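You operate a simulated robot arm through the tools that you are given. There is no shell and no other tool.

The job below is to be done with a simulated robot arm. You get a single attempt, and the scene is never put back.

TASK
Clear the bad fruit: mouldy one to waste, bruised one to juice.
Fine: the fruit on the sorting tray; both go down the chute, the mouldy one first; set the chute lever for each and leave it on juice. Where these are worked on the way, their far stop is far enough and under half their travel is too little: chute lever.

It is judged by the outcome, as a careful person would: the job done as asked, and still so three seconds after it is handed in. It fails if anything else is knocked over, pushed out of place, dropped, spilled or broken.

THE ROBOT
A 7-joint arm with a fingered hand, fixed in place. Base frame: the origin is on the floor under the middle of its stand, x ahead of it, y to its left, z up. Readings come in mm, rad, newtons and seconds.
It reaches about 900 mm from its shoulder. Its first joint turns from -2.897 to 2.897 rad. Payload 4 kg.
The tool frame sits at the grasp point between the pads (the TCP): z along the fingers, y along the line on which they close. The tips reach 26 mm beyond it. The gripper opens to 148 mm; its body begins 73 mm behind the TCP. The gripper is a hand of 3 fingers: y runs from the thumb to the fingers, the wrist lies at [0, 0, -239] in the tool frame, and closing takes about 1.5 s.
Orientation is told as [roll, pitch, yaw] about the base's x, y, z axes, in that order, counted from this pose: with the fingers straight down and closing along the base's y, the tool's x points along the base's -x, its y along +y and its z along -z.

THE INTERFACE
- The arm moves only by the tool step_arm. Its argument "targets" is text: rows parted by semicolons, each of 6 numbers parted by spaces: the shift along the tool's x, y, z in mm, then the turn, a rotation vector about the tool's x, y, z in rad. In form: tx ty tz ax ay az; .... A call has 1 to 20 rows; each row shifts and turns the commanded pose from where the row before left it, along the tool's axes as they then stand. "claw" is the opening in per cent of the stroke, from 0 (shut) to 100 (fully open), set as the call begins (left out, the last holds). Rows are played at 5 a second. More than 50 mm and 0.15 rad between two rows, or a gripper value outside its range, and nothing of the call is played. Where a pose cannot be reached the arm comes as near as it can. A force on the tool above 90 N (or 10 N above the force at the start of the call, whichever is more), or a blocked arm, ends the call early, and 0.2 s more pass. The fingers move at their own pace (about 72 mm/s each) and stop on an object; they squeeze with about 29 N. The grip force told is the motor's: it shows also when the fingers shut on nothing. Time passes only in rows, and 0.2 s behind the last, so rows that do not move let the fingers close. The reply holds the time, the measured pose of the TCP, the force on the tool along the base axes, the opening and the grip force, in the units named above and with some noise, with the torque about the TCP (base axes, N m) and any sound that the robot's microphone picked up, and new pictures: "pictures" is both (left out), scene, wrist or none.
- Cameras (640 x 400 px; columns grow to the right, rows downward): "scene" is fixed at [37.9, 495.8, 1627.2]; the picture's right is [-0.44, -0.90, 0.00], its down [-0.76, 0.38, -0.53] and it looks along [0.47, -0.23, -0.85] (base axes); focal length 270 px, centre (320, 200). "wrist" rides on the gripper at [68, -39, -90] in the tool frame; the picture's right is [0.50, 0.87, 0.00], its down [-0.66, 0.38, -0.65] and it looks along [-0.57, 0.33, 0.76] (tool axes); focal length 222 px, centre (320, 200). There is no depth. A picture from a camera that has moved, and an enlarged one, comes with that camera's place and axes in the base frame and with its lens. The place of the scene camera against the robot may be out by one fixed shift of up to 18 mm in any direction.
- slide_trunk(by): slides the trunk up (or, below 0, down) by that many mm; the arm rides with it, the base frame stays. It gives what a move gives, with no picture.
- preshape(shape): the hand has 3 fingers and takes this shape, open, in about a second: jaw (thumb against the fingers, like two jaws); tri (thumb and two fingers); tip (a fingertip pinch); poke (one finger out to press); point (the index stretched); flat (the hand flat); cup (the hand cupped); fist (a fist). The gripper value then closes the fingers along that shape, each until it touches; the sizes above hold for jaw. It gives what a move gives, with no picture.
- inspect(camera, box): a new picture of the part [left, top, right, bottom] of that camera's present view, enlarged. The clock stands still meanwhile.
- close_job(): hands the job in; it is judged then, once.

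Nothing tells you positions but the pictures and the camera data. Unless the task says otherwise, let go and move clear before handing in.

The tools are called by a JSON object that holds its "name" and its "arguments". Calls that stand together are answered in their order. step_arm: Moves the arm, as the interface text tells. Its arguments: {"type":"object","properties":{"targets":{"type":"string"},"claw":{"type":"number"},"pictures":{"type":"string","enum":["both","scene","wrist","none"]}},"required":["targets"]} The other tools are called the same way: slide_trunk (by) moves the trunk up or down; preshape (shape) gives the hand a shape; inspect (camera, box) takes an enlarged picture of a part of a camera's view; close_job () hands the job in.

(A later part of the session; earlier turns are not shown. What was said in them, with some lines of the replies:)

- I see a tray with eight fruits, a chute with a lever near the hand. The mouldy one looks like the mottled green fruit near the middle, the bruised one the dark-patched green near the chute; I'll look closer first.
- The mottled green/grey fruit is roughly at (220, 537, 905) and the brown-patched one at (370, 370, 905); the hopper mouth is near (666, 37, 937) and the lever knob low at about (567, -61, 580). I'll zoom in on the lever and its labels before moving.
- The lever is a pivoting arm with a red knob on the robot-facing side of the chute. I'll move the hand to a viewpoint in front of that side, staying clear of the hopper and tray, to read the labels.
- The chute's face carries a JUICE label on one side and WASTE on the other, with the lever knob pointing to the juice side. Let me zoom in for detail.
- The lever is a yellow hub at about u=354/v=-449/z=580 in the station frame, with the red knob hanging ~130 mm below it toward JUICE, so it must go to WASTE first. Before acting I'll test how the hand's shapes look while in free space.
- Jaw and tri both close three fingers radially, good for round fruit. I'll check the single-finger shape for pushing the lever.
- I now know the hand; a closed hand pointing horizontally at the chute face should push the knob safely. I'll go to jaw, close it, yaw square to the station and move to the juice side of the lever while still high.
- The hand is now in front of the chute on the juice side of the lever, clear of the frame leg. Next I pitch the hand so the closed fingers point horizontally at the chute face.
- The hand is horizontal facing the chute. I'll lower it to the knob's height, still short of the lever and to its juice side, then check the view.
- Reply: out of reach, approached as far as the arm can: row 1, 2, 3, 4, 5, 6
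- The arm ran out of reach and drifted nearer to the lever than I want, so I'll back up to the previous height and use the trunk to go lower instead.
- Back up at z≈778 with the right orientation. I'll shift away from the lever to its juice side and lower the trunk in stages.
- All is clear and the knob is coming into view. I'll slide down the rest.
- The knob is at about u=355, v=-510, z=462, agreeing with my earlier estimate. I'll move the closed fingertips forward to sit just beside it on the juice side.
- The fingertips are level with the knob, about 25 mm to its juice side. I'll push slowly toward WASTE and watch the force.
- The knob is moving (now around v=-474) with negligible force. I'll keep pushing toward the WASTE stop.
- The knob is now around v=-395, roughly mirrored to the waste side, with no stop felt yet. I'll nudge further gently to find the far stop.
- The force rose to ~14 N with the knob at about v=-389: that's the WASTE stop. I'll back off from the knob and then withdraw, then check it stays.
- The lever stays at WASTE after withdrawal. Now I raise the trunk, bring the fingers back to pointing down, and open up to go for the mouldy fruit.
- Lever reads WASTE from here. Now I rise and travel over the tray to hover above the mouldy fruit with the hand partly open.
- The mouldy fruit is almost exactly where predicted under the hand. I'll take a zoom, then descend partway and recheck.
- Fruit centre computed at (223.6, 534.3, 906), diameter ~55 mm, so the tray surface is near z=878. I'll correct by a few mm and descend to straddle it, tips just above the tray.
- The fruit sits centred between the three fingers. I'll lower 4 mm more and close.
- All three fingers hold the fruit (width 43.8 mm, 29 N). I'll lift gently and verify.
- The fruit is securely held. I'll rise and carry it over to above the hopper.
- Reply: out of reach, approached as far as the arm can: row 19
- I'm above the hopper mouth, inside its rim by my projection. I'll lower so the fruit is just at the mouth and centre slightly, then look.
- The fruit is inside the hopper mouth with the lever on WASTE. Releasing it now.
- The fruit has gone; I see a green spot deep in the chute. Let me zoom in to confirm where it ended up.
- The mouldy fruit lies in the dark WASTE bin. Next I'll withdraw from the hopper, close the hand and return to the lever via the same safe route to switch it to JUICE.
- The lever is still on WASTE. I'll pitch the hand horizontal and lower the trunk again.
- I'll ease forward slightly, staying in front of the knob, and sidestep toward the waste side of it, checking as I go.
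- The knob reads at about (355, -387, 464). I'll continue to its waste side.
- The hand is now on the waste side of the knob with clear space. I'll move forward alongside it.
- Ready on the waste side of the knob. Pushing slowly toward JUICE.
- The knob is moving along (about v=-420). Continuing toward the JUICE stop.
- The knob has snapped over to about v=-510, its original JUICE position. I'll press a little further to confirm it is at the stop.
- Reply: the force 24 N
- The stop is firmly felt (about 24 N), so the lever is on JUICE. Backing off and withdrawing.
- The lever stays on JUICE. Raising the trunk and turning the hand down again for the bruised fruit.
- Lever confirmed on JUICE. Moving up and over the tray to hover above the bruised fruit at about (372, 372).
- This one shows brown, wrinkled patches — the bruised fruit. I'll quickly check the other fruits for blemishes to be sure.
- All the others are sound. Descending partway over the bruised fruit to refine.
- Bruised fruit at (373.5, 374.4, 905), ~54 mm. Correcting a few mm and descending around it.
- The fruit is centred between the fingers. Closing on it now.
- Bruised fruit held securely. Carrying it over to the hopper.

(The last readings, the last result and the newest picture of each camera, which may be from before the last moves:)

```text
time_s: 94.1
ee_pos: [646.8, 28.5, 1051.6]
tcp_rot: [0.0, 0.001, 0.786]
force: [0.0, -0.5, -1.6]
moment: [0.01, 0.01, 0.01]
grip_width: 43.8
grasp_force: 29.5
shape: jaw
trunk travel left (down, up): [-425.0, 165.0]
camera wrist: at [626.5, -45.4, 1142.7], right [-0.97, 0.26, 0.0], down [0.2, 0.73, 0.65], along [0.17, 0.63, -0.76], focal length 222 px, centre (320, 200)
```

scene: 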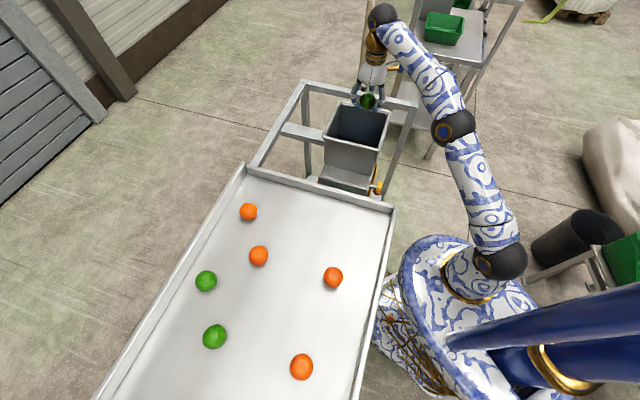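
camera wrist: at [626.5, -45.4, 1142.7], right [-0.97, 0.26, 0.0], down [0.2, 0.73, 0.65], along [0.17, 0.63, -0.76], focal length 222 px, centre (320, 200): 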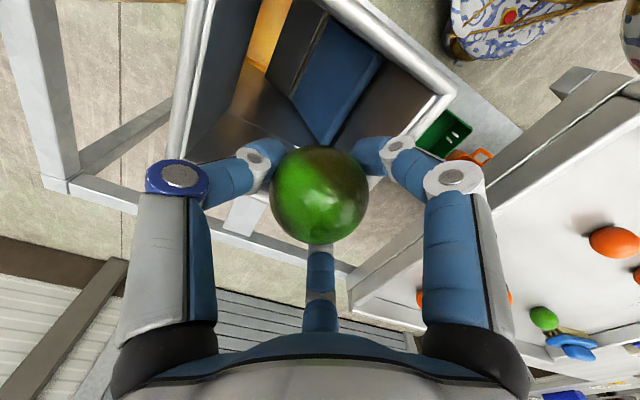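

The diverter flap has swung, opening to the yellow juice side. Lowering the fruit into the hopper mouth.

{"name": "step_arm", "arguments": {"targets": "0 0 25 0 0 0; -2 -1.5 25 0 0 0; -2 -1.5 25 0 0 0; -2 -1.5 20 0 0 0; 0 0 0 0 0 0", "pictures": "both"}}

```text
time_s: 95.3
ee_pos: [653.4, 29.5, 956.1]
tcp_rot: [0.002, -0.001, 0.787]
force: [-0.4, -0.3, -0.5]
moment: [-0.01, 0.02, 0.01]
grip_width: 43.6
grasp_force: 29.7
shape: jaw
trunk travel left (down, up): [-425.0, 165.0]
camera wrist: at [633.4, -45.2, 1046.6], right [-0.97, 0.26, 0.0], down [0.2, 0.73, 0.65], along [0.17, 0.63, -0.76], focal length 222 px, centre (320, 200)
```

scene: 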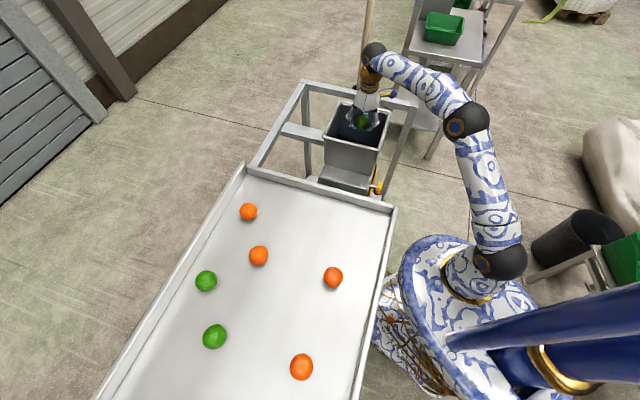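
wrist: 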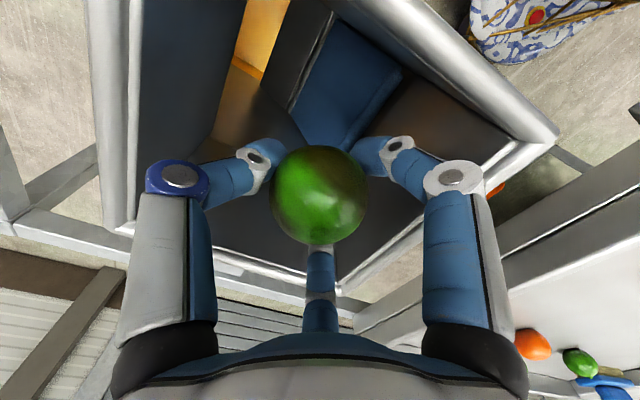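

I'll shift about 11 mm toward the juice side of the diverter, then release.

{"name": "step_arm", "arguments": {"targets": "4 -5.5 0 0 0 0; 4 -5.5 0 0 0 0; 0 0 0 0 0 0", "pictures": "none"}}

{"name": "step_arm", "arguments": {"targets": "0 0 0 0 0 0; 0 0 0 0 0 0; 0 0 0 0 0 0; 0 0 0 0 0 0; 0 0 0 0 0 0; 0 0 0 0 0 0; 0 0 0 0 0 0; 0 0 0 0 0 0", "claw": 62}}

{"name": "inspect", "arguments": {"camera": "wrist", "box": [200, 0, 420, 130]}}

```text
time_s: 96.1
ee_pos: [656.0, 16.1, 954.9]
tcp_rot: [-0.001, 0.001, 0.785]
force: [-0.2, 0.1, -0.7]
moment: [-0.01, -0.01, 0.02]
grip_width: 43.8
grasp_force: 29.7
shape: jaw
trunk travel left (down, up): [-425.0, 165.0]
```

```text
time_s: 97.9
ee_pos: [655.2, 16.9, 954.9]
tcp_rot: [-0.001, 0.002, 0.785]
force: [0.3, 0.4, 0.0]
moment: [0.01, 0.0, -0.02]
grip_width: 91.2
grasp_force: 0.0
shape: jaw
trunk travel left (down, up): [-425.0, 165.0]
camera wrist: at [635.2, -58.3, 1045.7], right [-0.97, 0.26, 0.0], down [0.2, 0.73, 0.65], along [0.17, 0.63, -0.76], focal length 222 px, centre (320, 200)
```

scene: 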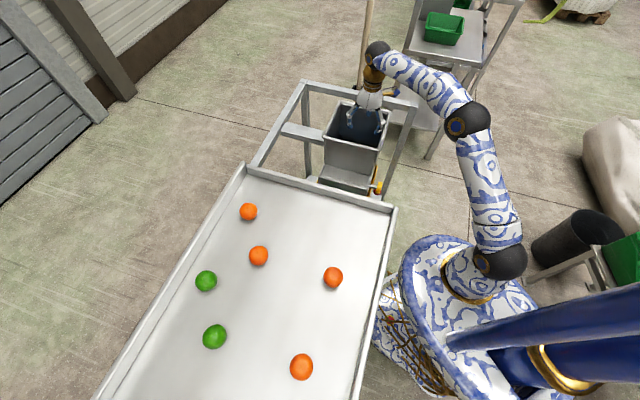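
wrist: 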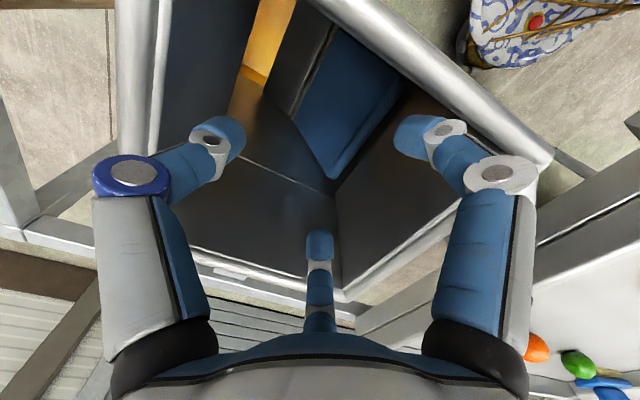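

```text
2.91 times, centred on (310, 65) of wrist
camera zoom: at [635.2, -58.3, 1045.7], right [-0.97, 0.26, 0.0], down [0.2, 0.73, 0.65], along [0.17, 0.63, -0.76], focal length 646 px, centre (349, 593)
```

zoom: 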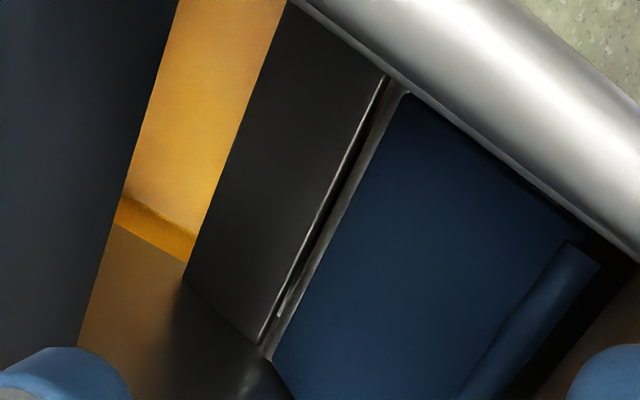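

The fruit has dropped out of sight toward the yellow juice bin. I'll raise the hand and look for it.

{"name": "step_arm", "arguments": {"targets": "0 0 -30 0 0 0; 0 0 -30 0 0 0; 4 0 -30 0 0 0; 4 0 0 0 0 0; 0 0 0 0 0 0", "pictures": "wrist"}}

{"name": "inspect", "arguments": {"camera": "wrist", "box": [180, 0, 460, 170]}}

{"name": "inspect", "arguments": {"camera": "scene", "box": [280, 70, 460, 210]}}

```text
time_s: 99.1
ee_pos: [650.3, 10.1, 1046.0]
tcp_rot: [0.001, -0.002, 0.785]
force: [-0.6, -0.2, -1.3]
moment: [-0.02, 0.0, -0.02]
grip_width: 91.5
grasp_force: 0.1
shape: jaw
trunk travel left (down, up): [-425.0, 165.0]
camera wrist: at [629.4, -63.6, 1136.2], right [-0.97, 0.26, 0.0], down [0.2, 0.73, 0.65], along [0.17, 0.63, -0.76], focal length 222 px, centre (320, 200)
```

wrist: 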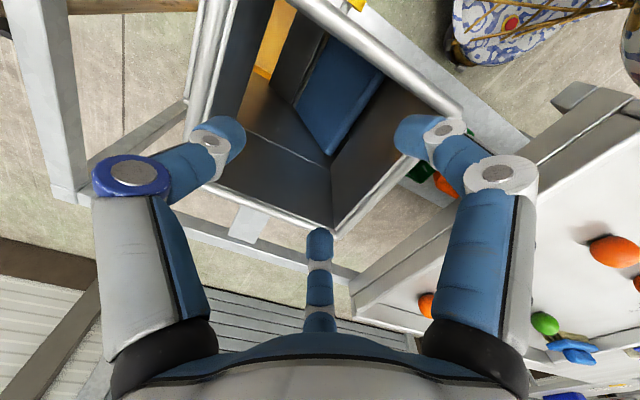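

```text
2.29 times, centred on (320, 85) of wrist
camera zoom: at [629.4, -63.6, 1136.2], right [-0.97, 0.26, 0.0], down [0.2, 0.73, 0.65], along [0.17, 0.63, -0.76], focal length 508 px, centre (320, 463)
```

zoom: 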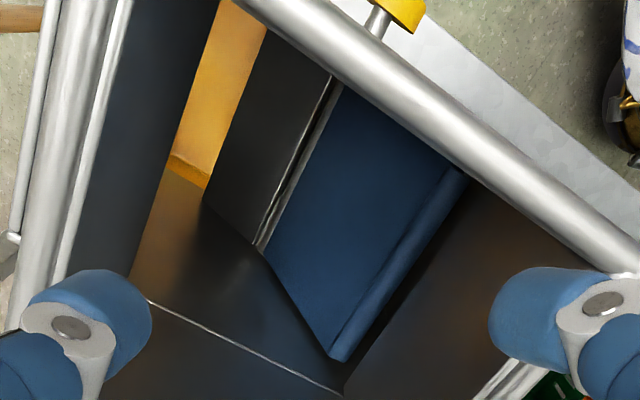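

```text
2.86 times, centred on (370, 140) of scene
camera zoom: at [37.9, 495.8, 1627.2], right [-0.44, -0.9, 0.0], down [-0.76, 0.38, -0.53], along [0.47, -0.23, -0.85], focal length 771 px, centre (177, 371)
```

zoom: 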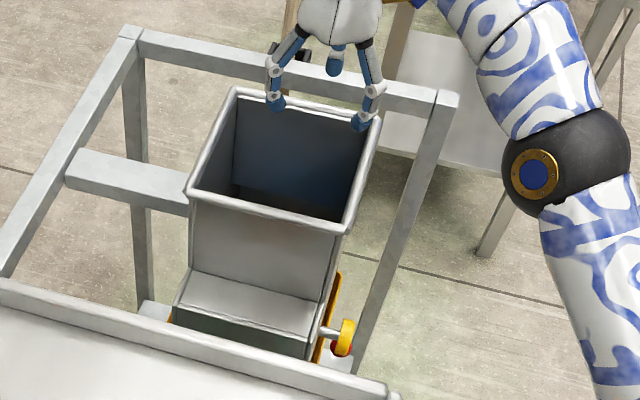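

I can't see it through the chute from here, so I'll move to the side viewpoint that showed the juice bin interior.

{"name": "step_arm", "arguments": {"targets": "39.4 -25 0 0 0 0; 39.4 -25 0 0 0 0; 39.4 -25 0 0 0 0; 39.4 -25 0 0 0 0; 39.4 -25 0 0 0 0; 0 0 30 0 0 0; 0 0 30 0 0 0; 0 0 0 0 0 0", "pictures": "wrist"}}

{"name": "inspect", "arguments": {"camera": "wrist", "box": [180, 30, 420, 200]}}

```text
time_s: 100.9
ee_pos: [601.3, -218.4, 984.9]
tcp_rot: [0.001, -0.001, 0.784]
force: [0.3, -0.2, -0.6]
moment: [-0.03, -0.02, 0.04]
grip_width: 91.6
grasp_force: 0.0
shape: jaw
trunk travel left (down, up): [-425.0, 165.0]
camera wrist: at [580.0, -290.6, 1075.7], right [-0.97, 0.26, 0.0], down [0.2, 0.73, 0.65], along [0.17, 0.63, -0.76], focal length 222 px, centre (320, 200)
```

wrist: 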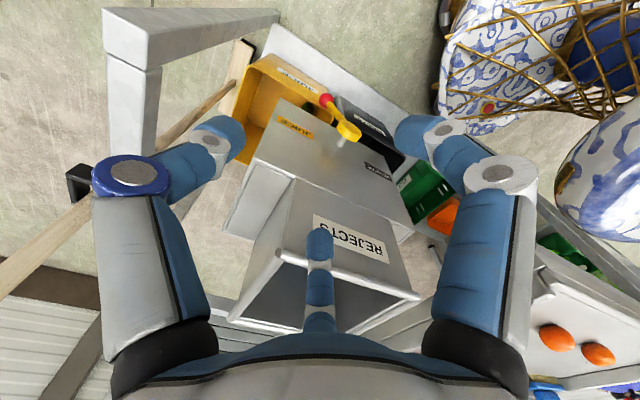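

```text
2.35 times, centred on (300, 115) of wrist
camera zoom: at [580.0, -290.6, 1075.7], right [-0.97, 0.26, 0.0], down [0.2, 0.73, 0.65], along [0.17, 0.63, -0.76], focal length 523 px, centre (367, 400)
```

zoom: 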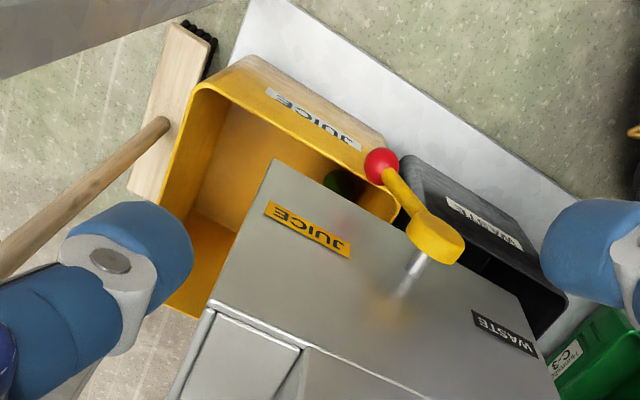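

I see something green inside the yellow bin beside the chute. Zooming in.

{"name": "inspect", "arguments": {"camera": "wrist", "box": [265, 80, 345, 135]}}

{"name": "inspect", "arguments": {"camera": "scene", "box": [180, 150, 420, 390]}}

```text
7.27 times, centred on (305, 108) of wrist
camera zoom: at [580.0, -290.6, 1075.7], right [-0.97, 0.26, 0.0], down [0.2, 0.73, 0.65], along [0.17, 0.63, -0.76], focal length 1615 px, centre (429, 873)
```

zoom: 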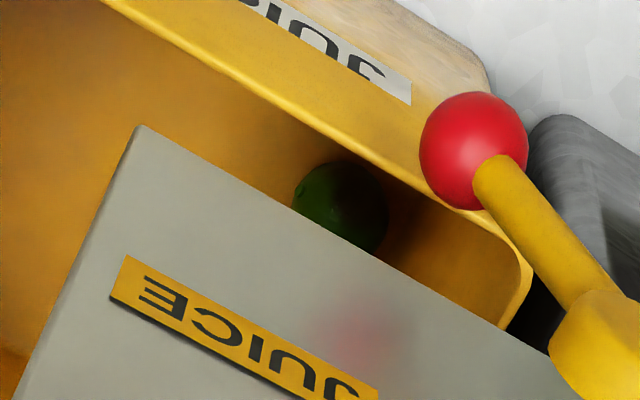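

```text
1.67 times, centred on (300, 270) of scene
camera zoom: at [37.9, 495.8, 1627.2], right [-0.44, -0.9, 0.0], down [-0.76, 0.38, -0.53], along [0.47, -0.23, -0.85], focal length 450 px, centre (353, 83)
```

zoom: 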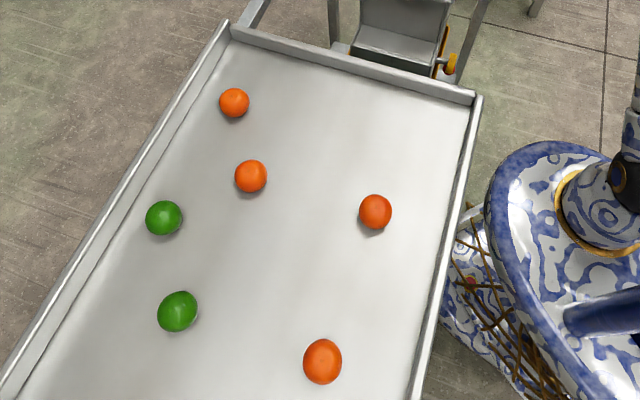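

The bruised fruit is in the yellow JUICE bin, the mouldy one in WASTE, the lever rests on JUICE, and the six good fruits are undisturbed on the tray. The hand is empty and clear of everything, so I'm handing in.

{"name": "close_job", "arguments": {}}

```text
The job is handed in.
```

The job is handed in. The mouldy fruit is in the waste bin and the bruised one is in the juice bin.

- **Mouldy fruit:** I pushed the lever to its waste stop first. After the drop I could see the fruit at the bottom of the black bin.
- **Bruised fruit:** I pushed the lever back to its juice stop. After the drop I could see the fruit in the yellow bin.
- **Lever:** it is still on juice. I checked it again after withdrawing the hand.
- **Everything else:** the other six fruits are where they were on the tray, and I saw nothing else disturbed. The hand was empty and clear of the chute and tray when I handed in.
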